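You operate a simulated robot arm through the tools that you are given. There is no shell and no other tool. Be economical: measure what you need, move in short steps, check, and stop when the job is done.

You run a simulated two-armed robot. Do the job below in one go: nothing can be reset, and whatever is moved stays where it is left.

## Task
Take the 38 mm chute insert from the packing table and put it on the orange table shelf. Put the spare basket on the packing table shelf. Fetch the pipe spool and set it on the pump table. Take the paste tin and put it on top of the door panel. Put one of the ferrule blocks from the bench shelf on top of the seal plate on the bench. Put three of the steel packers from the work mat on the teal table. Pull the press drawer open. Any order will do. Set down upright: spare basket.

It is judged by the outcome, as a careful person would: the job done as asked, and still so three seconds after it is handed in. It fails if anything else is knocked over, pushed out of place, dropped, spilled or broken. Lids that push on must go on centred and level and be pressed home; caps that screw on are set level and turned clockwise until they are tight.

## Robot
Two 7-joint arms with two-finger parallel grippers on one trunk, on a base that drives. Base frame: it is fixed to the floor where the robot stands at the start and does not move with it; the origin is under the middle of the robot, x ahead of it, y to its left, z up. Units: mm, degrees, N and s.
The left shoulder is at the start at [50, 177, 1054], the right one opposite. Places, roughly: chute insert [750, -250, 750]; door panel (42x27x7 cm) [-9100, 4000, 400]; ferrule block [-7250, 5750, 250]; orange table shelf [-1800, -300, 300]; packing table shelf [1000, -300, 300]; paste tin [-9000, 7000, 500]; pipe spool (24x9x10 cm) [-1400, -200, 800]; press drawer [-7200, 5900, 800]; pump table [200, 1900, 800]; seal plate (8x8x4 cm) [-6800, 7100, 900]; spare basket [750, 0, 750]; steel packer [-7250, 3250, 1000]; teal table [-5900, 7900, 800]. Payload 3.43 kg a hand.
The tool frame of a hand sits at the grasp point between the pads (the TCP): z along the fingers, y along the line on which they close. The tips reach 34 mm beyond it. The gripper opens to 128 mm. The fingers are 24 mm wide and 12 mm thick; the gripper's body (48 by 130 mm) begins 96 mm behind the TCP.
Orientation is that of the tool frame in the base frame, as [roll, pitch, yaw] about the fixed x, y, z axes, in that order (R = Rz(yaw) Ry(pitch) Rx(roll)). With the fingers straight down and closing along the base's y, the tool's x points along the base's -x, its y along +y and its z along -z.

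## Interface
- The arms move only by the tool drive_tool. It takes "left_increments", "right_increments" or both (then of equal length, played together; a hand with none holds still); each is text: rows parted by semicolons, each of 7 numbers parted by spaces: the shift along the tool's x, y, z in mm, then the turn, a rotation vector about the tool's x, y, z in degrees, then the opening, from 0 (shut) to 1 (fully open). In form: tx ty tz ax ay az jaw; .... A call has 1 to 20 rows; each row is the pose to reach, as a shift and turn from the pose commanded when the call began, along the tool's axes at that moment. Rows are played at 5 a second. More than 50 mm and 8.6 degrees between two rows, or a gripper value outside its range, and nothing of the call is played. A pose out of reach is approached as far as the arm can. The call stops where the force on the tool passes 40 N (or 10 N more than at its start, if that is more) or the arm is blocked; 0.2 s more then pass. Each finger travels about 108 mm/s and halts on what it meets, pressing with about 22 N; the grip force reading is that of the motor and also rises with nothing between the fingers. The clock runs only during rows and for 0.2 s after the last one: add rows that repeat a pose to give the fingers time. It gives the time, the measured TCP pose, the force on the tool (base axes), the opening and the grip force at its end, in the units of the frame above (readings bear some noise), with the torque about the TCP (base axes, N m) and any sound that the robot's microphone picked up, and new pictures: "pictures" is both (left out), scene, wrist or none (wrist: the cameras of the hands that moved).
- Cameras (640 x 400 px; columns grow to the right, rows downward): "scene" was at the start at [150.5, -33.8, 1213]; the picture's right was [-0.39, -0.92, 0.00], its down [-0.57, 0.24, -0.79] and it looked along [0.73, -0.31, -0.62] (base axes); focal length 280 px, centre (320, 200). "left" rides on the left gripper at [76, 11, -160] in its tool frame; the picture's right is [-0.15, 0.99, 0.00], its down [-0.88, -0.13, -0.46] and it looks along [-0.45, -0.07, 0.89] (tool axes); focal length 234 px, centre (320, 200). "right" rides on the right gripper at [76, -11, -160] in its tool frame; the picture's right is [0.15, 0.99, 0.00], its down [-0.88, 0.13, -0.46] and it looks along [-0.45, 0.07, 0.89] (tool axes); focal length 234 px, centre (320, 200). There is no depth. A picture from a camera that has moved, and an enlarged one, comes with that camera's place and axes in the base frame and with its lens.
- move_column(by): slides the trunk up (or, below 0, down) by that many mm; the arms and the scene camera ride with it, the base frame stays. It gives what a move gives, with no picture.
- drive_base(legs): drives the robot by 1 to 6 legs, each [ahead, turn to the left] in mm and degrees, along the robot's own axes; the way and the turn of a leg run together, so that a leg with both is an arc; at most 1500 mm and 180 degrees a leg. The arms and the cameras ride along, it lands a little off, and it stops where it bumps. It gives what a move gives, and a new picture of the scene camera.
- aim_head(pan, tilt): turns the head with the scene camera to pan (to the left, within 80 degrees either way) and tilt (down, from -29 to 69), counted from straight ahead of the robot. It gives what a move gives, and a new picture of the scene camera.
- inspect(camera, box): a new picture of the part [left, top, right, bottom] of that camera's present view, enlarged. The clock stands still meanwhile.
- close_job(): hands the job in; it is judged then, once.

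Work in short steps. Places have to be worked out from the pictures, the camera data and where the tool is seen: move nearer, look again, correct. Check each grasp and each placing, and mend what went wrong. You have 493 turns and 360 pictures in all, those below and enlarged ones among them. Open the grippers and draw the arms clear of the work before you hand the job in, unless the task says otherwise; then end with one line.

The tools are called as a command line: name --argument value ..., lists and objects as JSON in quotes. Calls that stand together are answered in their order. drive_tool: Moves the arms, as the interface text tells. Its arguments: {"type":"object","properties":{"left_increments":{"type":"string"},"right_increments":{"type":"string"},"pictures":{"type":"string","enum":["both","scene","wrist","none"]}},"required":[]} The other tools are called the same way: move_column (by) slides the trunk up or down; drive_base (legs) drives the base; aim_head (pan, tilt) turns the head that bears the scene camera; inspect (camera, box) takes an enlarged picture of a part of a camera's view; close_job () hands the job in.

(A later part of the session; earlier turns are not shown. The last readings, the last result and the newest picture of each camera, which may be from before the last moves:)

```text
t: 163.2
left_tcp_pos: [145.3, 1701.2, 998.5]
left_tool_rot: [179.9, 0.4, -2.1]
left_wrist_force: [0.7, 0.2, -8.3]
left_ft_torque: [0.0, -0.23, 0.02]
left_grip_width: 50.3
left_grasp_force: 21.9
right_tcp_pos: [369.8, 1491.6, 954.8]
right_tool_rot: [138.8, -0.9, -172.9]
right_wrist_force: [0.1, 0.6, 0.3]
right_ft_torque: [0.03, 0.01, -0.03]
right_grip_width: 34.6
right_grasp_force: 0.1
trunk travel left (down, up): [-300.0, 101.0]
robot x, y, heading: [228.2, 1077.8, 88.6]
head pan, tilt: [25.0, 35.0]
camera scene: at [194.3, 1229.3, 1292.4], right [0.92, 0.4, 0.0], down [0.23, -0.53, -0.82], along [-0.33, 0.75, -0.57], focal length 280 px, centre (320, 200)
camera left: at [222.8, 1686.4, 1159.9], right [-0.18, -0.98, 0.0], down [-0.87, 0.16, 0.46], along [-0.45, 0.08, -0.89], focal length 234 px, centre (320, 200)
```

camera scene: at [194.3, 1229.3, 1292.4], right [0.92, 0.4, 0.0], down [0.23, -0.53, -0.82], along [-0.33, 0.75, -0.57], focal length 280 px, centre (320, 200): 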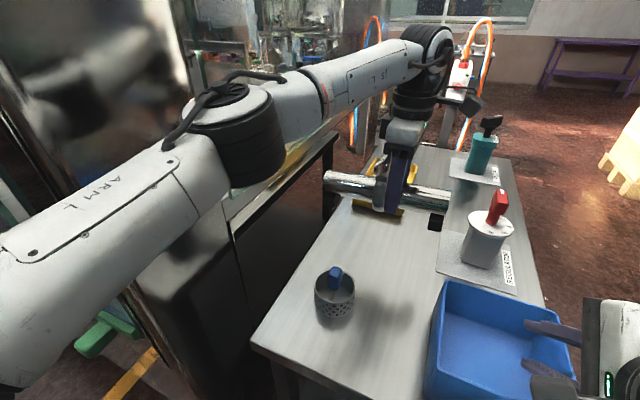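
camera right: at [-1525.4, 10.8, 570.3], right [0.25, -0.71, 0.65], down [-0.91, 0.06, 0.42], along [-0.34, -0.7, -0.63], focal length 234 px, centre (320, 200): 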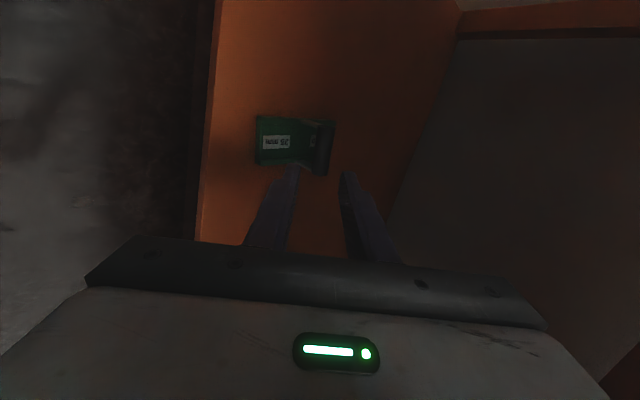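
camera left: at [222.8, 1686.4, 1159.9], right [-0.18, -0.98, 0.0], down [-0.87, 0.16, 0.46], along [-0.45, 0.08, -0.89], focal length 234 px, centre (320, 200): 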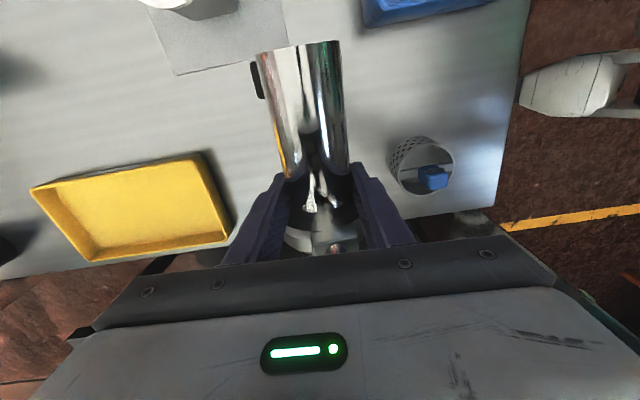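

I shift 8 mm right, level the 1.6° sag, and descend to just above contact.

drive_tool --left_increments "8 10 35 0 -0.8 0 0; 8 10 75 0 -1.6 0 0; 8 10 110 0 -1.6 0 0; 8 10 130 0 -1.6 0 0" --pictures "scene"

inspect --camera "scene" --box '[300, 130, 460, 270]'

```text
t: 164.2
left_tcp_pos: [155.2, 1691.0, 871.6]
left_tool_rot: [179.9, 2.0, -2.1]
left_wrist_force: [-0.3, -0.4, -8.7]
left_ft_torque: [-0.02, -0.25, 0.0]
left_grip_width: 50.1
left_grasp_force: 21.5
right_tcp_pos: [370.0, 1491.6, 953.8]
right_tool_rot: [138.8, -0.7, -172.9]
right_wrist_force: [-0.1, -0.5, 0.1]
right_ft_torque: [-0.02, -0.02, -0.02]
right_grip_width: 34.7
right_grasp_force: 0.2
trunk travel left (down, up): [-300.0, 101.0]
robot x, y, heading: [226.7, 1077.6, 89.0]
head pan, tilt: [25.0, 35.0]
camera scene: at [194.7, 1229.3, 1292.4], right [0.92, 0.4, 0.0], down [0.23, -0.53, -0.82], along [-0.33, 0.75, -0.57], focal length 280 px, centre (320, 200)
```

scene: 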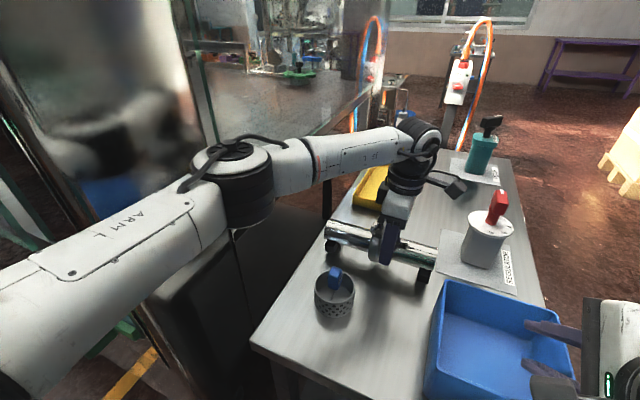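

```text
2.86 times, centred on (380, 200) of scene
camera zoom: at [194.7, 1229.3, 1292.4], right [0.92, 0.4, 0.0], down [0.23, -0.53, -0.82], along [-0.33, 0.75, -0.57], focal length 799 px, centre (149, 200)
```

zoom: 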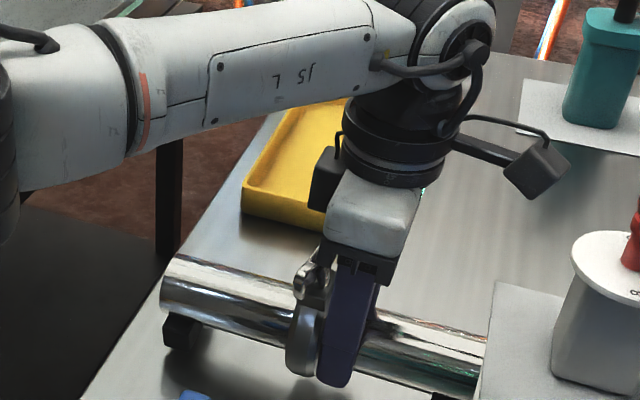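

Both feet are over the table with margin. I lower slowly to contact.

drive_tool --left_increments "0 0 5 0 0 0 0; 0 0 10 0 0 0 0; 0 0 14 0 0 0 0" --pictures "none"

drive_tool --left_increments "0 0 2 0 0 0 0; 0 0 4 0 0 0 0; 0 0 6 0 0 0 0" --pictures "scene"

```text
t: 165.0
left_tcp_pos: [155.9, 1691.7, 860.6]
left_tool_rot: [-179.9, 2.0, -2.3]
left_wrist_force: [4.8, 0.6, 2.3]
left_ft_torque: [-0.24, 0.29, 0.02]
left_grip_width: 50.3
left_grasp_force: 22.3
right_tcp_pos: [371.6, 1490.7, 955.3]
right_tool_rot: [138.8, -0.9, -172.7]
right_wrist_force: [0.8, -0.2, 0.1]
right_ft_torque: [0.05, 0.02, -0.02]
right_grip_width: 34.8
right_grasp_force: 0.1
trunk travel left (down, up): [-300.0, 101.0]
robot x, y, heading: [232.2, 1077.0, 88.5]
head pan, tilt: [25.0, 35.0]
```

```text
t: 165.8
left_tcp_pos: [152.5, 1692.8, 853.0]
left_tool_rot: [179.9, 2.3, -2.0]
left_wrist_force: [0.2, 4.5, 6.7]
left_ft_torque: [0.15, -0.09, -0.18]
left_grip_width: 50.8
left_grasp_force: 21.7
right_tcp_pos: [369.7, 1490.5, 954.3]
right_tool_rot: [138.8, -0.9, -172.9]
right_wrist_force: [-0.3, 0.6, 0.3]
right_ft_torque: [0.01, 0.0, 0.0]
right_grip_width: 34.9
right_grasp_force: 0.0
trunk travel left (down, up): [-300.0, 101.0]
robot x, y, heading: [227.2, 1078.0, 88.7]
head pan, tilt: [25.0, 35.0]
camera scene: at [194.8, 1228.4, 1292.5], right [0.91, 0.4, 0.0], down [0.23, -0.52, -0.82], along [-0.33, 0.75, -0.57], focal length 280 px, centre (320, 200)
```

scene: 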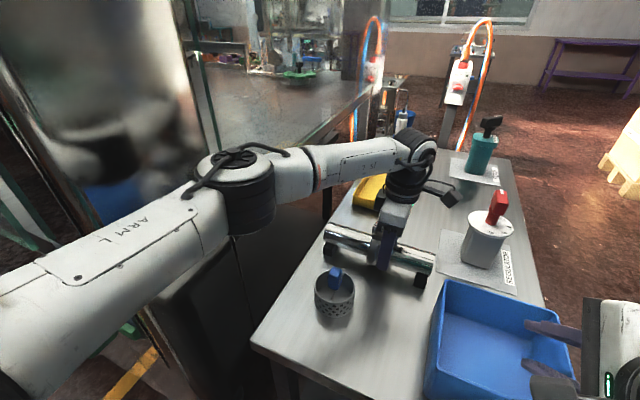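

It rests on both feet. I open the fingers and lift straight up.

drive_tool --left_increments "0 0 0 0 0 0 0.5; 0 0 0 0 0 0 0.7; 0 0 0 0 0 0 0.7; 0 0 -20 0 0 0 0.7; 0 0 -60 0 0 0 0.7; 0 0 -100 0 0 0 0.7; 0 0 -140 0 0 0 0.7" --pictures "both"

```text
t: 167.4
left_tcp_pos: [156.5, 1692.2, 995.0]
left_tool_rot: [-180.0, 2.0, -2.1]
left_wrist_force: [-0.3, -0.4, -0.6]
left_ft_torque: [0.04, 0.01, -0.01]
left_grip_width: 89.7
left_grasp_force: 0.1
right_tcp_pos: [369.5, 1490.3, 955.1]
right_tool_rot: [138.8, -0.9, -172.9]
right_wrist_force: [0.5, -0.5, 0.3]
right_ft_torque: [-0.02, -0.02, -0.03]
right_grip_width: 34.5
right_grasp_force: 0.1
trunk travel left (down, up): [-300.0, 101.0]
robot x, y, heading: [226.2, 1075.1, 88.7]
head pan, tilt: [25.0, 35.0]
camera scene: at [195.0, 1227.9, 1292.6], right [0.92, 0.4, 0.0], down [0.23, -0.52, -0.82], along [-0.33, 0.75, -0.57], focal length 280 px, centre (320, 200)
camera left: at [237.8, 1678.2, 1152.7], right [-0.18, -0.98, 0.01], down [-0.86, 0.16, 0.49], along [-0.48, 0.08, -0.87], focal length 234 px, centre (320, 200)
```

scene: 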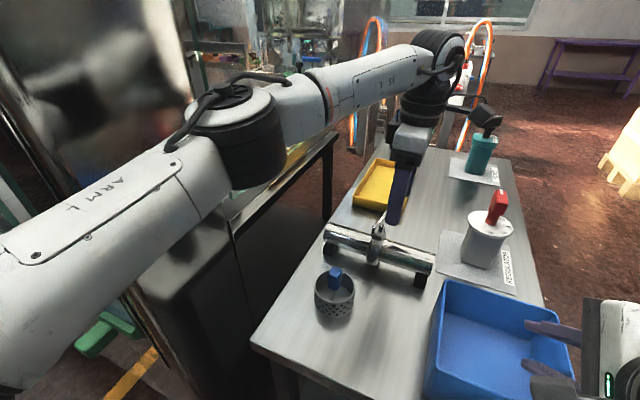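
left: 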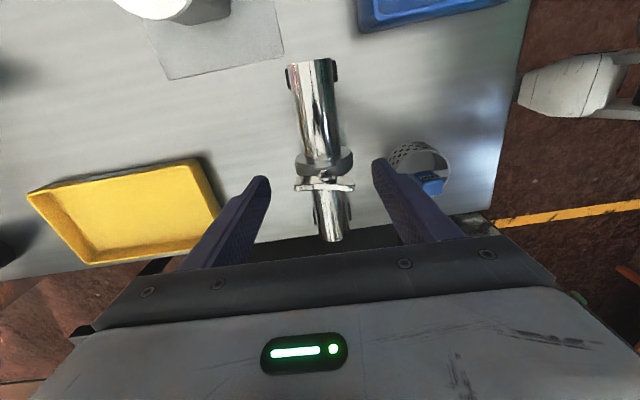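

Spool is standing on its feet on the pump table. I withdraw the left hand and back away.

drive_tool --left_increments "10 40 0 0 0 0 0.7; 30 80 0 0 0 0 0.7; 55 115 0 0 0 0 0.7; 75 155 0 0 0 0 0.7; 84 190 0 0 0 0 0.7" --pictures "none"

drive_base --legs '[[-330, 0]]'

drive_tool --left_increments "0 0 0 0 0 8 0.7; 0 0 0 0 0 16 0.7; 0 0 0 0 0 24 0.7; 0 0 0 0 0 32 0.7; 0 0 0 0 0 40 0.7; 0 0 0 0 0 48 0.7; 0 0 0 0 0 56 0.7; 0 0 0 0 0 64 0.7; 0 0 0 0 0 72 0.7; 0 0 0 0 0 80 0.7; 0 0 0 0 0 88 0.7; 0 0 0 0 0 91 0.7" --right_increments "0 0 0 8 0 0 1; 0 0 0 16 0 0 1; 0 0 0 24 0 0 1; 0 0 0 32 0 0 1; 0 0 0 41 0 0 1; 0 0 0 41 0 0 1; 0 0 0 41 0 0 1; 0 0 0 41 0 0 1; 0 0 0 41 0 0 1; 0 0 0 41 0 0 1; 0 0 0 41 0 0 1; 0 0 0 41 0 0 1" --pictures "none"

```text
t: 168.6
left_tcp_pos: [236.4, 1501.5, 992.9]
left_tool_rot: [179.9, 2.0, -2.0]
left_wrist_force: [-0.8, 0.0, 0.6]
left_ft_torque: [0.0, -0.02, 0.0]
left_grip_width: 89.4
left_grasp_force: 0.0
right_tcp_pos: [370.7, 1491.6, 955.3]
right_tool_rot: [138.8, -0.9, -172.9]
right_wrist_force: [0.3, 0.0, -0.1]
right_ft_torque: [0.0, 0.0, 0.04]
right_grip_width: 34.9
right_grasp_force: 0.1
trunk travel left (down, up): [-300.0, 101.0]
robot x, y, heading: [226.5, 1079.1, 88.8]
head pan, tilt: [25.0, 35.0]
```

```text
t: 170.8
left_tcp_pos: [229.3, 1179.8, 992.6]
left_tool_rot: [180.0, 2.0, -2.0]
left_wrist_force: [1.1, 0.1, 0.3]
left_ft_torque: [0.03, 0.0, -0.02]
left_grip_width: 89.4
left_grasp_force: 0.1
right_tcp_pos: [363.2, 1168.7, 955.5]
right_tool_rot: [138.8, -0.8, -173.0]
right_wrist_force: [0.7, -0.3, -0.3]
right_ft_torque: [0.02, 0.0, 0.02]
right_grip_width: 34.6
right_grasp_force: 0.1
trunk travel left (down, up): [-300.0, 101.0]
robot x, y, heading: [220.6, 756.0, 88.7]
head pan, tilt: [25.0, 35.0]
camera scene: at [188.0, 906.1, 1292.7], right [0.92, 0.4, 0.0], down [0.23, -0.52, -0.82], along [-0.33, 0.75, -0.57], focal length 280 px, centre (320, 200)
```

scene: 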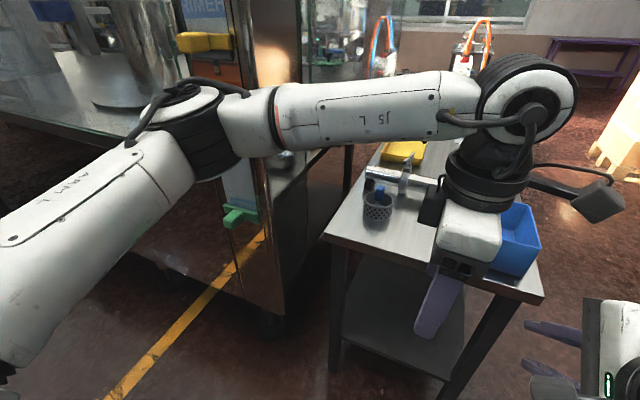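

```text
refused: row 5 steps farther than a row can; nothing moved
```

I redo the hand re-orientation with legal steps, spreading the hands a little.

drive_tool --left_increments "-10 0 0 0 0 8 0.7; -20 0 0 0 0 16 0.7; -30 0 0 0 0 24 0.7; -40 0 0 0 0 32 0.7; -50 0 0 0 0 40 0.7; -60 0 0 0 0 48 0.7; -70 0 0 0 0 56 0.7; -80 0 0 0 0 64 0.7; -90 0 0 0 0 72 0.7; -100 0 0 0 0 80 0.7; -100 0 0 0 0 88 0.7; -100 0 0 0 0 91 0.7" --right_increments "-5 0 0 8 0 0 1; -10 0 0 16 0 0 1; -15 0 0 24 0 0 1; -20 0 0 32 0 0 1; -25 0 0 40 0 0 1; -30 0 0 41 0 0 1; -35 0 0 41 0 0 1; -40 0 0 41 0 0 1; -45 0 0 41 0 0 1; -50 0 0 41 0 0 1; -50 0 0 41 0 0 1; -50 0 0 41 0 0 1" --pictures "none"

drive_tool --right_increments "0 0 0 0 0 -8 1; 0 0 0 0 0 -16 1; 0 0 0 0 0 -24 1; 0 0 0 0 0 -32 1; 0 0 0 0 0 -40 1; 0 0 0 0 0 -48 1; 0 0 0 0 0 -56 1; 0 0 0 0 0 -64 1; 0 0 0 0 0 -72 1; 0 0 0 0 0 -80 1; 0 0 0 0 0 -88 1" --pictures "none"

```text
t: 173.4
left_tcp_pos: [129.4, 1184.5, 996.6]
left_tool_rot: [177.9, -0.1, -93.3]
left_wrist_force: [-0.8, 0.4, 0.3]
left_ft_torque: [-0.02, -0.01, 0.01]
left_grip_width: 89.9
left_grasp_force: 0.0
right_tcp_pos: [412.5, 1176.3, 955.0]
right_tool_rot: [179.9, -0.8, -172.9]
right_wrist_force: [-0.3, -0.4, 0.1]
right_ft_torque: [0.04, 0.02, 0.03]
right_grip_width: 127.8
right_grasp_force: 0.0
trunk travel left (down, up): [-300.0, 101.0]
robot x, y, heading: [221.1, 757.1, 88.6]
head pan, tilt: [25.0, 35.0]
```

```text
t: 175.8
left_tcp_pos: [129.9, 1184.6, 996.1]
left_tool_rot: [178.0, -0.1, -93.1]
left_wrist_force: [0.2, 0.0, 0.0]
left_ft_torque: [0.03, 0.02, 0.03]
left_grip_width: 89.7
left_grasp_force: 0.0
right_tcp_pos: [412.9, 1174.2, 953.3]
right_tool_rot: [179.2, 0.2, -84.9]
right_wrist_force: [-0.1, -0.3, -0.6]
right_ft_torque: [0.03, 0.05, -0.03]
right_grip_width: 127.7
right_grasp_force: 0.0
trunk travel left (down, up): [-300.0, 101.0]
robot x, y, heading: [221.8, 756.1, 88.6]
head pan, tilt: [25.0, 35.0]
```

Hands are in travel pose. I turn to face -x and look down the hall.

drive_base --legs '[[0, 91]]'

aim_head --pan 0 --tilt 12

```text
t: 180.0
left_tcp_pos: [-206.1, 665.3, 996.5]
left_tool_rot: [177.9, -0.1, -3.0]
left_wrist_force: [0.2, -0.8, 0.4]
left_ft_torque: [-0.04, 0.0, 0.0]
left_grip_width: 89.3
left_grasp_force: 0.1
right_tcp_pos: [-197.9, 946.9, 954.4]
right_tool_rot: [179.3, 0.2, 5.1]
right_wrist_force: [-0.1, -0.3, 0.0]
right_ft_torque: [-0.01, 0.02, -0.05]
right_grip_width: 128.2
right_grasp_force: 0.1
trunk travel left (down, up): [-300.0, 101.0]
robot x, y, heading: [220.9, 758.4, 178.5]
head pan, tilt: [25.0, 35.0]
camera scene: at [71.5, 721.6, 1292.6], right [-0.4, 0.91, 0.0], down [0.52, 0.23, -0.82], along [-0.75, -0.33, -0.57], focal length 280 px, centre (320, 200)
```

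scene: 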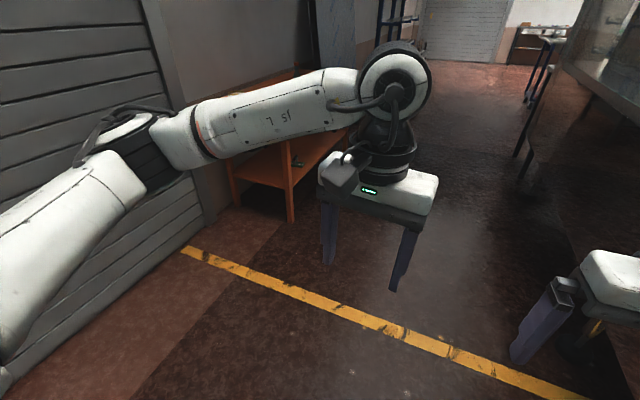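

```text
t: 180.9
left_tcp_pos: [-208.0, 664.4, 997.6]
left_tool_rot: [178.0, -0.1, -3.0]
left_wrist_force: [-0.1, 0.6, -0.1]
left_ft_torque: [-0.01, 0.03, -0.01]
left_grip_width: 89.6
left_grasp_force: 0.1
right_tcp_pos: [-197.8, 947.0, 954.8]
right_tool_rot: [179.1, 0.2, 5.1]
right_wrist_force: [-0.5, -0.3, 0.0]
right_ft_torque: [-0.02, 0.03, -0.02]
right_grip_width: 128.0
right_grasp_force: 0.1
trunk travel left (down, up): [-300.0, 101.0]
robot x, y, heading: [221.2, 758.4, 178.5]
head pan, tilt: [0.0, 12.0]
camera scene: at [58.9, 759.1, 1329.4], right [0.02, 1.0, 0.0], down [0.21, 0.0, -0.98], along [-0.98, 0.02, -0.21], focal length 280 px, centre (320, 200)
```

scene: 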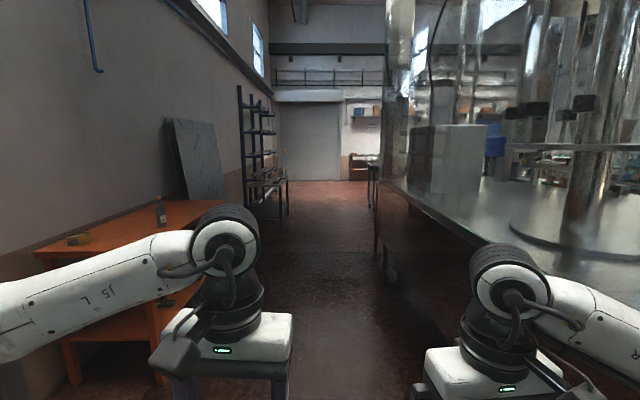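

The corridor is open straight ahead (y≈300…1450). I drive 2.8 m and look again.

drive_base --legs '[[1400, 0], [1400, 0]]'

```text
t: 194.5
left_tcp_pos: [-3022.5, 616.5, 995.6]
left_tool_rot: [178.1, -0.1, -0.3]
left_wrist_force: [0.5, -0.5, -0.1]
left_ft_torque: [0.0, 0.0, 0.02]
left_grip_width: 89.7
left_grasp_force: 0.1
right_tcp_pos: [-3026.8, 901.0, 954.5]
right_tool_rot: [179.2, 0.3, 7.9]
right_wrist_force: [0.1, -0.1, 0.2]
right_ft_torque: [0.04, 0.01, 0.0]
right_grip_width: 128.1
right_grasp_force: 0.0
trunk travel left (down, up): [-300.0, 101.0]
robot x, y, heading: [-2597.1, 729.7, -178.3]
head pan, tilt: [0.0, 12.0]
camera scene: at [-2762.2, 724.4, 1329.5], right [-0.03, 1.0, 0.0], down [0.21, 0.01, -0.98], along [-0.98, -0.03, -0.21], focal length 280 px, centre (320, 200)
```

scene: 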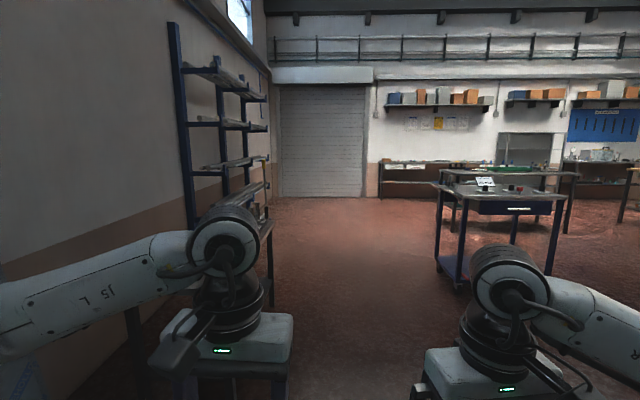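

I pan right to survey the work area.

aim_head --pan -40 --tilt 10

```text
t: 195.6
left_tcp_pos: [-3022.6, 617.4, 995.4]
left_tool_rot: [178.0, -0.2, -0.3]
left_wrist_force: [-0.7, -0.5, 0.2]
left_ft_torque: [0.0, 0.0, 0.0]
left_grip_width: 89.4
left_grasp_force: 0.0
right_tcp_pos: [-3027.8, 899.8, 955.3]
right_tool_rot: [179.1, 0.1, 7.9]
right_wrist_force: [-0.3, 0.4, -0.1]
right_ft_torque: [-0.02, 0.02, 0.0]
right_grip_width: 128.0
right_grasp_force: 0.1
trunk travel left (down, up): [-300.0, 101.0]
robot x, y, heading: [-2599.4, 728.3, -178.5]
head pan, tilt: [-40.0, 10.0]
camera scene: at [-2741.8, 784.7, 1332.7], right [0.62, 0.78, 0.0], down [0.14, -0.11, -0.98], along [-0.77, 0.61, -0.17], focal length 280 px, centre (320, 200)
```

scene: 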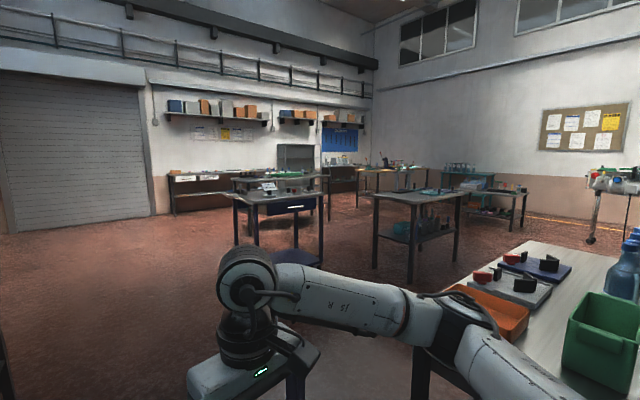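

I continue 2.6 m down the open floor and look again.

drive_base --legs '[[1300, 0], [1300, 0]]'

aim_head --pan -70 --tilt 12

```text
t: 208.0
left_tcp_pos: [-5562.0, 575.5, 997.0]
left_tool_rot: [178.0, -0.1, -0.7]
left_wrist_force: [-0.7, 0.3, 0.1]
left_ft_torque: [0.0, 0.0, 0.0]
left_grip_width: 89.4
left_grasp_force: 0.0
right_tcp_pos: [-5564.8, 858.4, 954.5]
right_tool_rot: [179.2, 0.1, 7.6]
right_wrist_force: [-0.2, -0.2, -0.3]
right_ft_torque: [0.0, 0.01, 0.02]
right_grip_width: 128.1
right_grasp_force: 0.0
trunk travel left (down, up): [-300.0, 101.0]
robot x, y, heading: [-5138.3, 684.3, -178.8]
head pan, tilt: [-40.0, 10.0]
camera scene: at [-5279.9, 741.2, 1332.7], right [0.63, 0.78, 0.0], down [0.14, -0.11, -0.98], along [-0.77, 0.62, -0.17], focal length 280 px, centre (320, 200)
```

scene: 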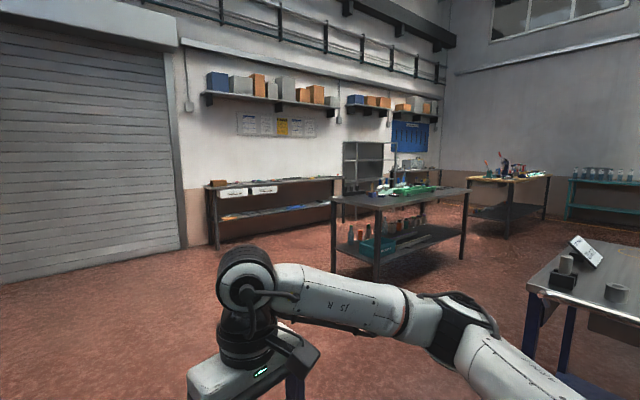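

```text
t: 208.9
left_tcp_pos: [-5562.6, 575.8, 996.5]
left_tool_rot: [178.0, -0.1, -0.6]
left_wrist_force: [0.0, 0.0, -0.7]
left_ft_torque: [-0.02, 0.01, -0.05]
left_grip_width: 89.9
left_grasp_force: 0.0
right_tcp_pos: [-5564.8, 857.5, 955.7]
right_tool_rot: [179.2, 0.2, 7.5]
right_wrist_force: [0.8, -0.1, 0.3]
right_ft_torque: [0.02, 0.01, 0.0]
right_grip_width: 128.2
right_grasp_force: 0.1
trunk travel left (down, up): [-300.0, 101.0]
robot x, y, heading: [-5139.1, 683.3, -178.8]
head pan, tilt: [-70.0, 12.0]
camera scene: at [-5241.1, 769.9, 1329.5], right [0.93, 0.36, 0.0], down [0.08, -0.19, -0.98], along [-0.35, 0.91, -0.21], focal length 280 px, centre (320, 200)
```

scene: 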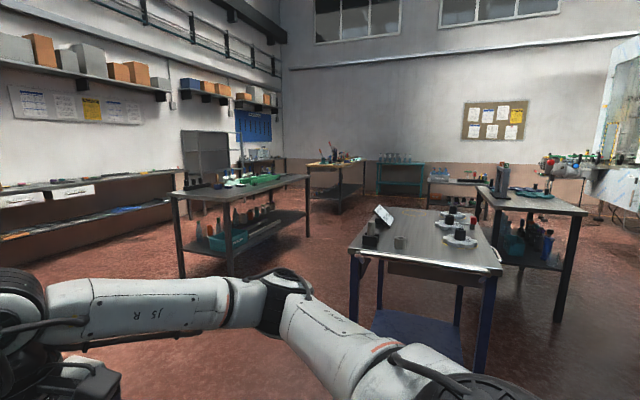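

The green-mat table is at about (-7200, 3300), with an aisle between it and the next table. I drive to about (-6250, 1300) facing +y.

drive_base --legs '[[1100, 0], [0, -91], [650, 0]]'

aim_head --pan 20 --tilt 20

```text
t: 221.5
left_tcp_pos: [-6396.7, 1734.6, 996.3]
left_tool_rot: [178.0, -0.2, -88.0]
left_wrist_force: [-0.3, 0.1, -0.3]
left_ft_torque: [-0.01, 0.01, 0.01]
left_grip_width: 89.8
left_grasp_force: 0.0
right_tcp_pos: [-6115.0, 1750.9, 953.8]
right_tool_rot: [179.3, 0.0, -79.9]
right_wrist_force: [0.1, 0.9, 0.4]
right_ft_torque: [-0.01, -0.01, 0.05]
right_grip_width: 127.7
right_grasp_force: 0.1
trunk travel left (down, up): [-300.0, 101.0]
robot x, y, heading: [-6269.7, 1315.3, 93.7]
head pan, tilt: [-70.0, 12.0]
camera scene: at [-6187.1, 1423.3, 1329.5], right [0.4, -0.91, 0.0], down [-0.19, -0.08, -0.98], along [0.89, 0.4, -0.21], focal length 280 px, centre (320, 200)
```

scene: 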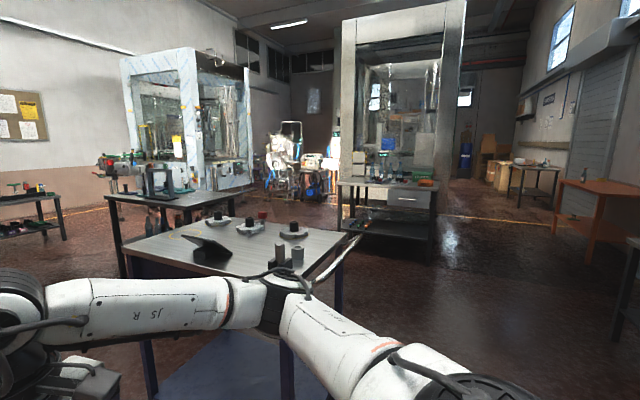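

```text
t: 223.1
left_tcp_pos: [-6397.4, 1733.7, 996.2]
left_tool_rot: [177.9, -0.1, -88.0]
left_wrist_force: [0.2, 0.6, -0.7]
left_ft_torque: [0.02, 0.0, 0.03]
left_grip_width: 89.7
left_grasp_force: 0.1
right_tcp_pos: [-6114.2, 1749.9, 954.5]
right_tool_rot: [179.3, 0.2, -79.9]
right_wrist_force: [1.0, -0.1, 0.3]
right_ft_torque: [0.02, -0.01, 0.0]
right_grip_width: 127.8
right_grasp_force: 0.0
trunk travel left (down, up): [-300.0, 101.0]
robot x, y, heading: [-6269.3, 1319.0, 93.9]
head pan, tilt: [20.0, 20.0]
camera scene: at [-6310.0, 1470.5, 1316.5], right [0.91, 0.4, 0.0], down [0.14, -0.31, -0.94], along [-0.38, 0.86, -0.34], focal length 280 px, centre (320, 200)
```

scene: 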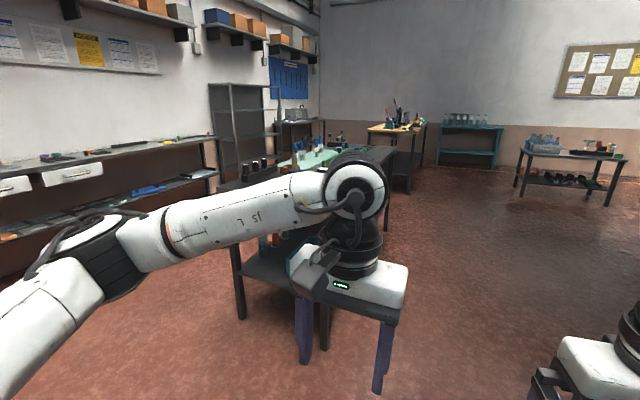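

Mat table spans x≈-7370…-6770, y≈2600…4280. I drive up the aisle to y≈3200 and look left at it.

drive_base --legs '[[0, -3], [950, 0], [950, 0]]'

aim_head --pan 75 --tilt 25

```text
t: 233.0
left_tcp_pos: [-6384.8, 3630.2, 996.2]
left_tool_rot: [178.0, -0.2, -92.0]
left_wrist_force: [-0.3, 0.1, 0.2]
left_ft_torque: [0.02, 0.0, -0.02]
left_grip_width: 89.6
left_grasp_force: 0.0
right_tcp_pos: [-6101.5, 3627.2, 954.8]
right_tool_rot: [179.1, 0.1, -83.9]
right_wrist_force: [0.0, 0.3, -0.5]
right_ft_torque: [-0.02, 0.01, -0.01]
right_grip_width: 128.1
right_grasp_force: 0.0
trunk travel left (down, up): [-300.0, 101.0]
robot x, y, heading: [-6284.8, 3202.9, 90.1]
head pan, tilt: [20.0, 20.0]
camera scene: at [-6316.6, 3362.2, 1316.4], right [0.94, 0.34, 0.0], down [0.12, -0.32, -0.94], along [-0.32, 0.88, -0.34], focal length 280 px, centre (320, 200)
```

scene: 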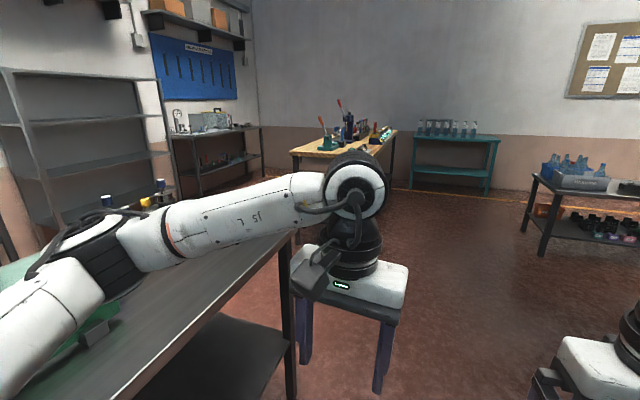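

```text
t: 234.2
left_tcp_pos: [-6385.4, 3632.1, 996.5]
left_tool_rot: [178.0, -0.1, -91.9]
left_wrist_force: [0.4, -0.6, 1.4]
left_ft_torque: [-0.01, -0.01, -0.02]
left_grip_width: 89.8
left_grasp_force: 0.1
right_tcp_pos: [-6102.7, 3628.6, 954.8]
right_tool_rot: [179.2, 0.2, -83.8]
right_wrist_force: [-0.2, -0.6, 0.4]
right_ft_torque: [0.0, -0.01, 0.01]
right_grip_width: 127.7
right_grasp_force: 0.1
trunk travel left (down, up): [-300.0, 101.0]
robot x, y, heading: [-6287.7, 3205.7, 89.9]
head pan, tilt: [75.0, 25.0]
camera scene: at [-6373.9, 3298.5, 1308.4], right [0.26, 0.97, 0.0], down [0.41, -0.11, -0.91], along [-0.87, 0.24, -0.42], focal length 280 px, centre (320, 200)
```

scene: 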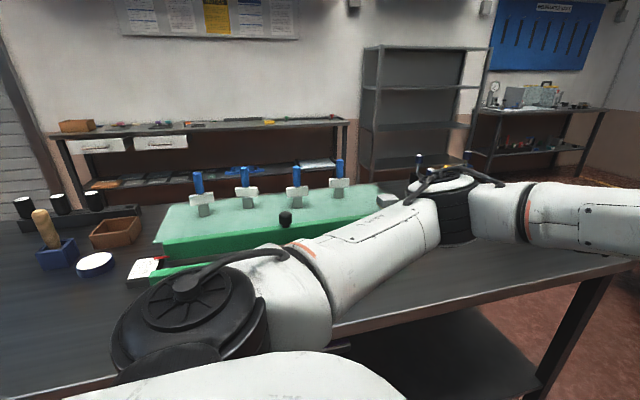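

The work mat with handled items is nearer the far side of this table. I go round the end of the table, checking the way first.

drive_base --legs '[[1450, 0], [0, 60]]'

aim_head --pan 0 --tilt 18

```text
t: 244.1
left_tcp_pos: [-6690.6, 4789.1, 997.0]
left_tool_rot: [178.0, -0.1, -32.7]
left_wrist_force: [0.3, -0.5, -0.1]
left_ft_torque: [-0.03, 0.0, 0.01]
left_grip_width: 89.9
left_grasp_force: 0.0
right_tcp_pos: [-6542.9, 5030.5, 954.3]
right_tool_rot: [179.2, 0.1, -24.5]
right_wrist_force: [0.3, -0.4, 0.2]
right_ft_torque: [0.01, -0.02, 0.01]
right_grip_width: 128.1
right_grasp_force: 0.1
trunk travel left (down, up): [-300.0, 101.0]
robot x, y, heading: [-6272.5, 4654.3, 149.1]
head pan, tilt: [75.0, 25.0]
camera scene: at [-6399.0, 4628.4, 1308.3], right [-0.7, 0.72, 0.0], down [0.3, 0.29, -0.91], along [-0.65, -0.63, -0.42], focal length 280 px, centre (320, 200)
```

scene: 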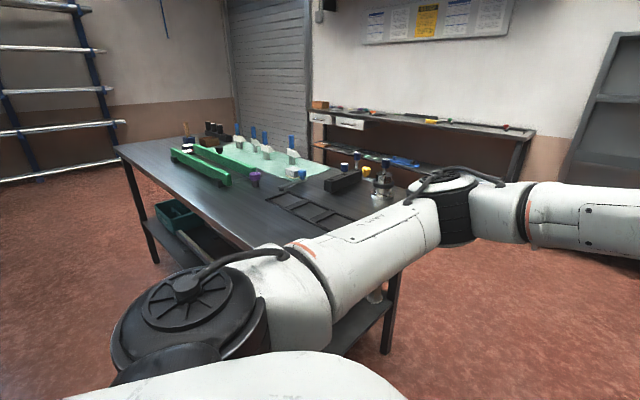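

```text
t: 245.6
left_tcp_pos: [-6691.2, 4789.8, 996.1]
left_tool_rot: [177.9, -0.1, -32.7]
left_wrist_force: [0.1, -0.2, 0.1]
left_ft_torque: [0.01, 0.0, -0.01]
left_grip_width: 89.5
left_grasp_force: 0.1
right_tcp_pos: [-6543.6, 5031.1, 955.2]
right_tool_rot: [179.1, 0.2, -24.5]
right_wrist_force: [1.0, -0.4, -0.2]
right_ft_torque: [0.01, 0.03, 0.02]
right_grip_width: 128.1
right_grasp_force: 0.0
trunk travel left (down, up): [-300.0, 101.0]
robot x, y, heading: [-6275.0, 4658.3, 149.1]
head pan, tilt: [0.0, 18.0]
camera scene: at [-6413.1, 4740.5, 1319.7], right [0.51, 0.86, 0.0], down [0.27, -0.16, -0.95], along [-0.82, 0.49, -0.31], focal length 280 px, centre (320, 200)
```

scene: 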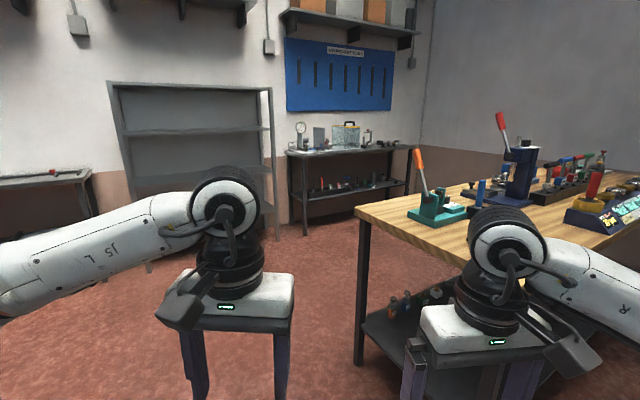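

The way round is clear; the wooden bench starts at y≈5530. I drive round into the aisle between the mat table and the wall bench.

drive_base --legs '[[500, 0], [0, 31], [1200, 0], [0, 90], [800, 0], [750, 0]]'

aim_head --pan 60 --tilt 35

```text
t: 267.1
left_tcp_pos: [-7725.6, 2955.3, 996.6]
left_tool_rot: [178.0, -0.1, 91.2]
left_wrist_force: [-0.4, 0.3, -0.1]
left_ft_torque: [0.0, 0.0, 0.01]
left_grip_width: 89.6
left_grasp_force: 0.1
right_tcp_pos: [-8009.6, 2945.1, 955.0]
right_tool_rot: [179.2, 0.1, 99.4]
right_wrist_force: [1.0, -0.5, 0.6]
right_ft_torque: [0.03, -0.02, -0.02]
right_grip_width: 128.3
right_grasp_force: 0.1
trunk travel left (down, up): [-300.0, 101.0]
robot x, y, heading: [-7849.4, 3373.4, -86.8]
head pan, tilt: [0.0, 18.0]
camera scene: at [-7839.1, 3212.8, 1319.7], right [-1.0, -0.05, 0.0], down [-0.02, 0.31, -0.95], along [0.05, -0.95, -0.31], focal length 280 px, centre (320, 200)
```

scene: 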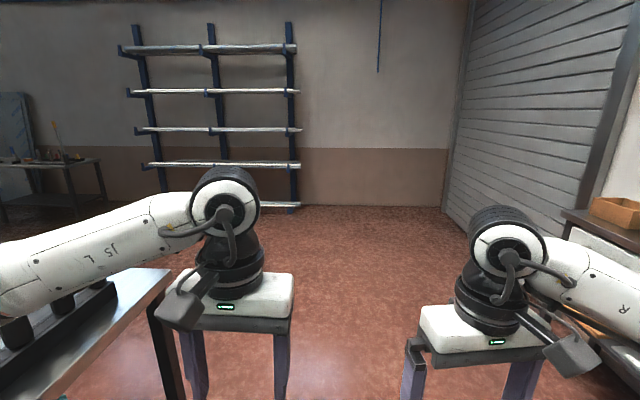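

```text
t: 268.4
left_tcp_pos: [-7725.6, 2956.8, 996.5]
left_tool_rot: [178.0, -0.1, 91.1]
left_wrist_force: [-0.2, -1.3, -0.5]
left_ft_torque: [-0.04, 0.01, 0.01]
left_grip_width: 89.7
left_grasp_force: 0.0
right_tcp_pos: [-8010.0, 2944.1, 954.3]
right_tool_rot: [179.3, 0.0, 99.3]
right_wrist_force: [-0.4, 0.5, -0.7]
right_ft_torque: [-0.03, 0.01, 0.02]
right_grip_width: 128.2
right_grasp_force: 0.0
trunk travel left (down, up): [-300.0, 101.0]
robot x, y, heading: [-7849.7, 3375.3, -86.9]
head pan, tilt: [60.0, 35.0]
camera scene: at [-7765.6, 3266.3, 1292.6], right [-0.45, -0.89, 0.0], down [-0.51, 0.26, -0.82], along [0.73, -0.37, -0.57], focal length 280 px, centre (320, 200)
```

scene: 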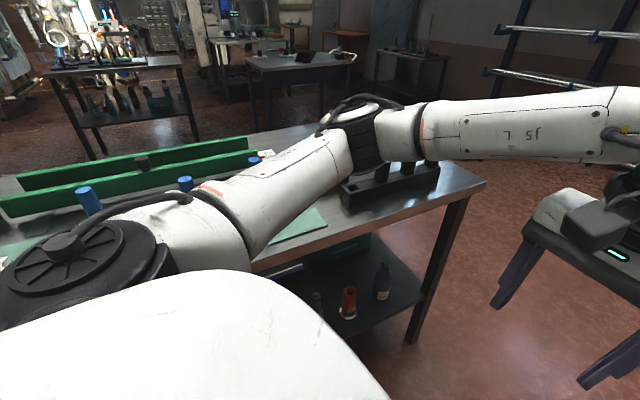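

I raise the trunk fully and turn to face the mat.

move_column --by 100

drive_base --legs '[[0, 87]]'

aim_head --pan 0 --tilt 35

```text
t: 269.8
left_tcp_pos: [-7725.1, 2955.5, 1096.3]
left_tool_rot: [178.1, -0.1, 91.1]
left_wrist_force: [-0.5, -0.2, 0.0]
left_ft_torque: [0.03, 0.02, 0.0]
left_grip_width: 89.5
left_grasp_force: 0.1
right_tcp_pos: [-8009.3, 2943.5, 1055.0]
right_tool_rot: [179.2, 0.0, 99.5]
right_wrist_force: [-0.1, -0.7, -0.1]
right_ft_torque: [-0.04, 0.0, 0.01]
right_grip_width: 128.1
right_grasp_force: 0.0
trunk travel left (down, up): [-400.0, 1.0]
robot x, y, heading: [-7848.9, 3378.7, -86.6]
head pan, tilt: [60.0, 35.0]
```

```text
t: 273.8
left_tcp_pos: [-7421.4, 3469.8, 1096.9]
left_tool_rot: [178.0, -0.1, 177.1]
left_wrist_force: [-0.1, 0.0, 1.3]
left_ft_torque: [0.0, -0.01, 0.01]
left_grip_width: 89.7
left_grasp_force: 0.1
right_tcp_pos: [-7429.0, 3187.5, 1054.8]
right_tool_rot: [179.2, 0.2, -174.7]
right_wrist_force: [0.3, -0.4, 0.4]
right_ft_torque: [-0.02, 0.03, -0.03]
right_grip_width: 128.0
right_grasp_force: 0.0
trunk travel left (down, up): [-400.0, 1.0]
robot x, y, heading: [-7850.5, 3379.4, -1.0]
head pan, tilt: [60.0, 35.0]
camera scene: at [-7732.7, 3450.7, 1392.6], right [0.86, -0.51, 0.0], down [-0.29, -0.49, -0.82], along [0.42, 0.7, -0.57], focal length 280 px, centre (320, 200)
```

scene: 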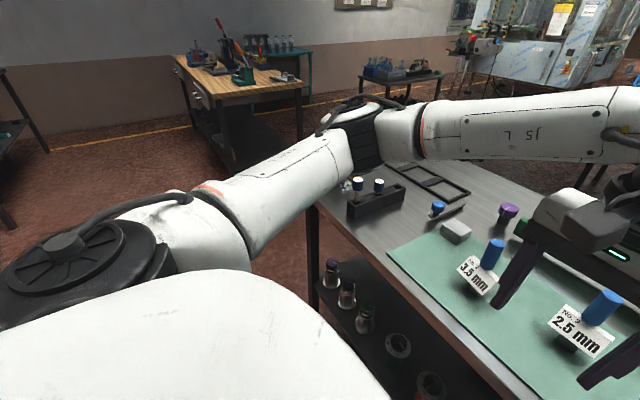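

```text
t: 275.1
left_tcp_pos: [-7421.4, 3471.1, 1095.6]
left_tool_rot: [178.1, -0.1, 177.3]
left_wrist_force: [-0.8, -0.7, -0.2]
left_ft_torque: [0.01, -0.02, 0.0]
left_grip_width: 89.6
left_grasp_force: 0.0
right_tcp_pos: [-7429.5, 3186.7, 1054.6]
right_tool_rot: [179.2, 0.2, -174.7]
right_wrist_force: [0.0, 0.1, 0.0]
right_ft_torque: [-0.03, 0.0, 0.03]
right_grip_width: 127.8
right_grasp_force: 0.1
trunk travel left (down, up): [-400.0, 1.0]
robot x, y, heading: [-7848.6, 3374.3, -0.8]
head pan, tilt: [0.0, 35.0]
camera scene: at [-7689.8, 3373.7, 1392.6], right [-0.02, -1.0, 0.0], down [-0.57, 0.01, -0.82], along [0.82, -0.01, -0.57], focal length 280 px, centre (320, 200)
```

scene: 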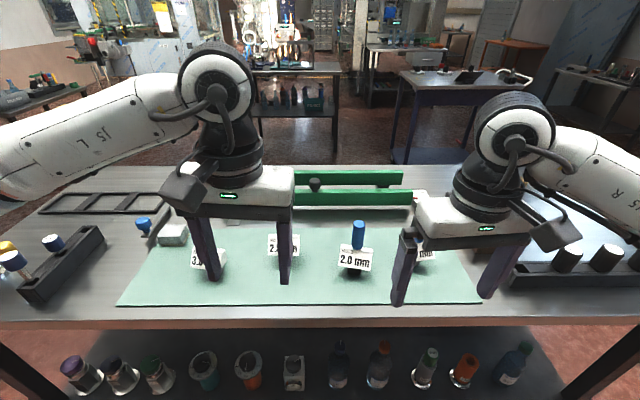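

The mat holds labelled pieces with blue knobs; I zoom in for detail.

inspect --camera "scene" --box '[120, 190, 500, 320]'

inspect --camera "scene" --box '[310, 200, 410, 290]'

```text
1.68 times, centred on (310, 255) of scene
camera zoom: at [-7689.8, 3373.7, 1392.6], right [-0.02, -1.0, 0.0], down [-0.57, 0.01, -0.82], along [0.82, -0.01, -0.57], focal length 471 px, centre (337, 107)
```

zoom: 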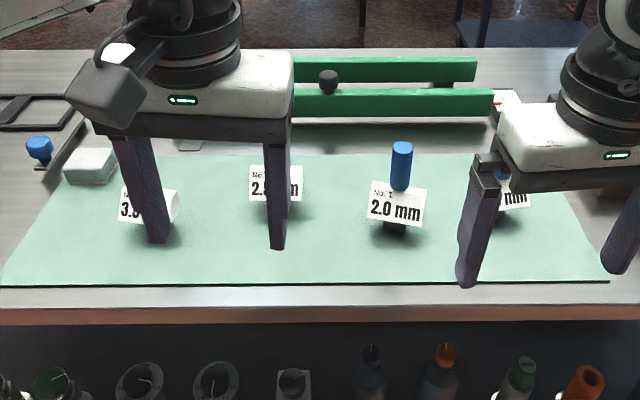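

```text
4.44 times, centred on (360, 245) of scene
camera zoom: at [-7689.8, 3373.7, 1392.6], right [-0.02, -1.0, 0.0], down [-0.57, 0.01, -0.82], along [0.82, -0.01, -0.57], focal length 1243 px, centre (142, 0)
```

zoom: 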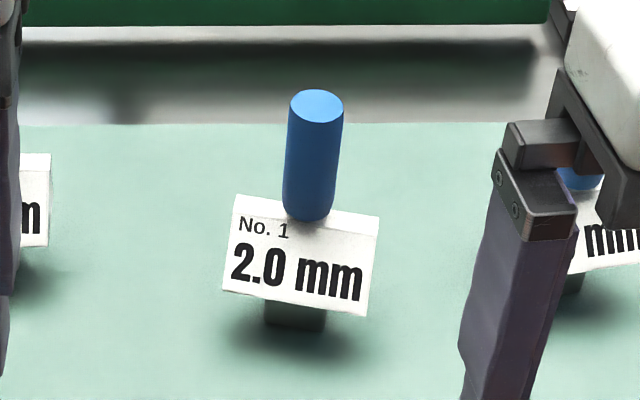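

Each packer is a labelled piece with a blue cylindrical knob. I take wrist views to fix their places and the mat height.

drive_tool --left_increments "0 0 0 0 0 0 0.7" --right_increments "0 0 0 0 0 0 1" --pictures "wrist"

```text
t: 275.5
left_tcp_pos: [-7421.7, 3470.2, 1096.8]
left_tool_rot: [178.0, -0.1, 177.2]
left_wrist_force: [-1.1, -0.7, 0.7]
left_ft_torque: [-0.03, 0.0, 0.02]
left_grip_width: 89.7
left_grasp_force: 0.1
right_tcp_pos: [-7429.8, 3187.0, 1054.9]
right_tool_rot: [179.3, 0.1, -174.7]
right_wrist_force: [-0.3, -0.9, -0.1]
right_ft_torque: [0.0, 0.0, 0.0]
right_grip_width: 127.9
right_grasp_force: 0.0
trunk travel left (down, up): [-400.0, 1.0]
robot x, y, heading: [-7853.1, 3376.6, -1.0]
head pan, tilt: [0.0, 35.0]
camera right: at [-7504.8, 3165.7, 1212.9], right [-0.24, 0.97, 0.01], down [0.86, 0.21, 0.46], along [0.44, 0.12, -0.89], focal length 234 px, centre (320, 200)
camera left: at [-7496.2, 3478.4, 1256.9], right [0.19, 0.98, 0.03], down [0.87, -0.19, 0.45], along [0.45, -0.06, -0.89], focal length 234 px, centre (320, 200)
```

right: 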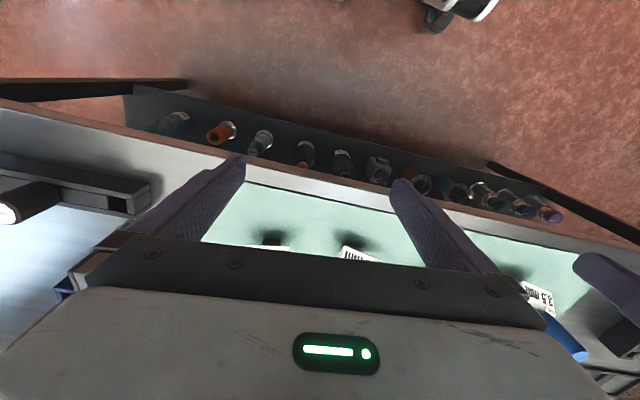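
left: 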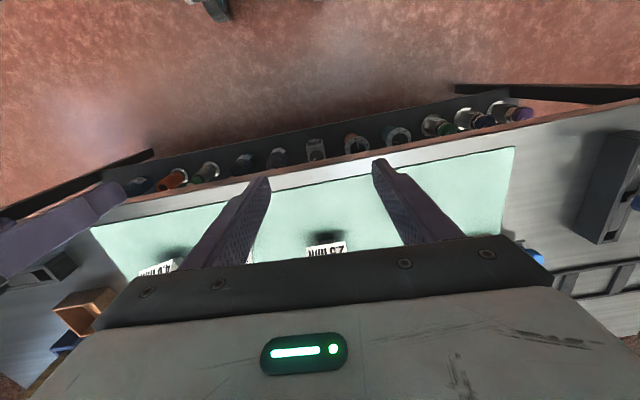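

Mat height is z≈900; packers stand at x≈-7255, y≈3143, 3292, 3447, 3606 with knob tops at z≈1040. I raise the right hand, and move both hands laterally to line up with the outer two, then drive 100 mm closer.

drive_tool --left_increments "0 35 0 0 0 0 0.7; 0 70 -10 0 0 0 0.7; 0 105 -20 -0.5 0 0 0.7; 0 136 -20 -1 0 2.8 0.7" --right_increments "0 -5 -20 0 0 0 0.7; 0 -15 -40 0 0 0 0.7; 0 -30 -60 0 0 0 0.7; 0 -45 -65 0 0 -5 0.7" --pictures "none"

drive_base --legs '[[100, 0]]'

```text
t: 276.5
left_tcp_pos: [-7416.0, 3606.1, 1121.1]
left_tool_rot: [177.0, -0.2, 174.3]
left_wrist_force: [-0.3, 0.9, 0.4]
left_ft_torque: [0.0, -0.01, 0.01]
left_grip_width: 89.9
left_grasp_force: 0.0
right_tcp_pos: [-7425.4, 3140.4, 1117.6]
right_tool_rot: [179.2, 0.1, -169.6]
right_wrist_force: [0.3, -0.2, -0.2]
right_ft_torque: [0.01, -0.01, -0.01]
right_grip_width: 89.6
right_grasp_force: 0.0
trunk travel left (down, up): [-400.0, 1.0]
robot x, y, heading: [-7845.9, 3373.4, -1.1]
head pan, tilt: [0.0, 35.0]
```

```text
t: 277.7
left_tcp_pos: [-7314.3, 3604.4, 1121.3]
left_tool_rot: [176.9, -0.3, 174.5]
left_wrist_force: [0.0, -0.7, 0.2]
left_ft_torque: [-0.02, 0.04, -0.01]
left_grip_width: 89.6
left_grasp_force: 0.0
right_tcp_pos: [-7322.1, 3139.5, 1115.5]
right_tool_rot: [179.2, 0.1, -169.6]
right_wrist_force: [0.7, -0.1, -0.6]
right_ft_torque: [-0.03, 0.06, -0.01]
right_grip_width: 89.9
right_grasp_force: 0.1
trunk travel left (down, up): [-400.0, 1.0]
robot x, y, heading: [-7748.8, 3372.7, -0.9]
head pan, tilt: [0.0, 35.0]
camera scene: at [-7587.9, 3372.3, 1392.5], right [-0.01, -1.0, 0.0], down [-0.57, 0.01, -0.82], along [0.82, -0.01, -0.57], focal length 280 px, centre (320, 200)
```

scene: 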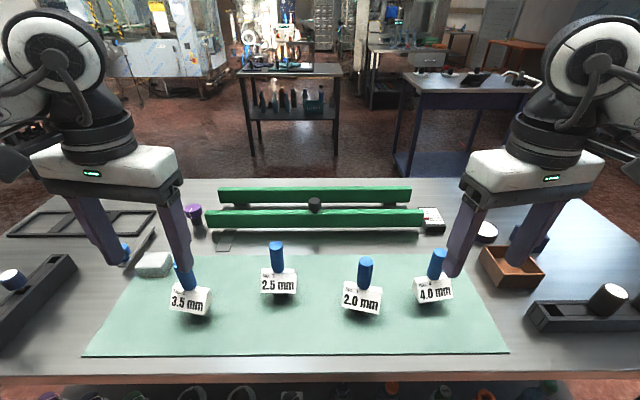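

Labels read 3.5, 2.5, 2.0, 4.0 mm. I straighten both hands and move above the 3.5 (left) and 4.0 (right) knobs.

drive_tool --left_increments "-15 -6 0 1 0 -2 0.7; -28 -11 0 2 0 -4 0.7; -40 -16 0 3 0 -5.7 0.7; -40 -16 0 3 0 -5.7 0.7" --right_increments "-25 2 0 0 0 3 0.7; -50 3 0 0 0 6 0.7; -75 5 0 0 0 9 0.7; -87 5 0 0.8 0 10.4 0.7" --pictures "wrist"

```text
t: 278.7
left_tcp_pos: [-7276.4, 3583.7, 1121.1]
left_tool_rot: [-180.0, 0.0, -179.7]
left_wrist_force: [0.3, 0.3, -0.4]
left_ft_torque: [-0.02, 0.01, -0.01]
left_grip_width: 89.6
left_grasp_force: 0.1
right_tcp_pos: [-7238.8, 3158.8, 1116.5]
right_tool_rot: [180.0, 0.1, 180.0]
right_wrist_force: [-0.7, -0.2, 0.8]
right_ft_torque: [-0.02, 0.02, 0.01]
right_grip_width: 89.6
right_grasp_force: 0.1
trunk travel left (down, up): [-400.0, 1.0]
robot x, y, heading: [-7746.7, 3376.3, -0.6]
head pan, tilt: [0.0, 35.0]
camera right: at [-7316.4, 3147.4, 1276.7], right [-0.15, 0.99, 0.0], down [0.88, 0.13, 0.46], along [0.45, 0.07, -0.89], focal length 234 px, centre (320, 200)
camera left: at [-7352.0, 3595.0, 1281.2], right [0.14, 0.99, 0.0], down [0.88, -0.13, 0.46], along [0.45, -0.07, -0.89], focal length 234 px, centre (320, 200)
```

right: 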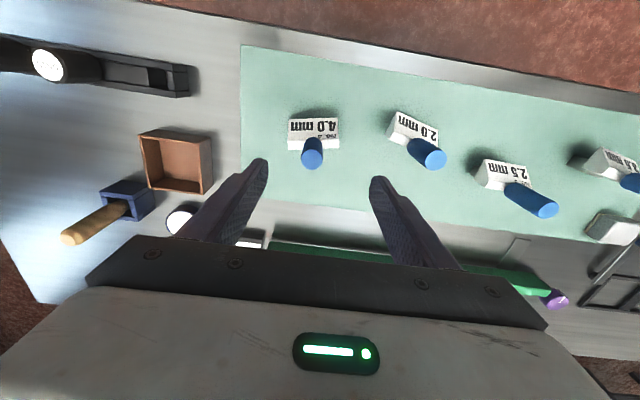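
left: 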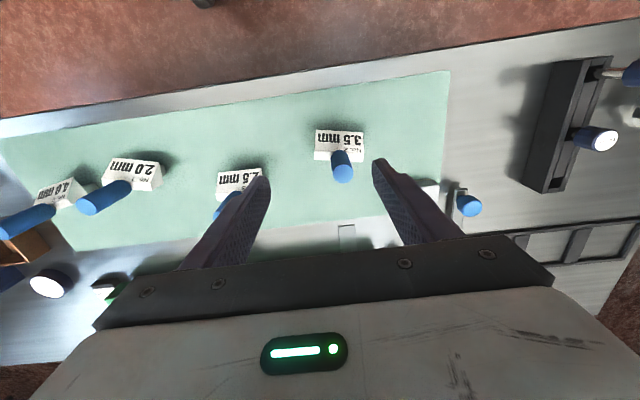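

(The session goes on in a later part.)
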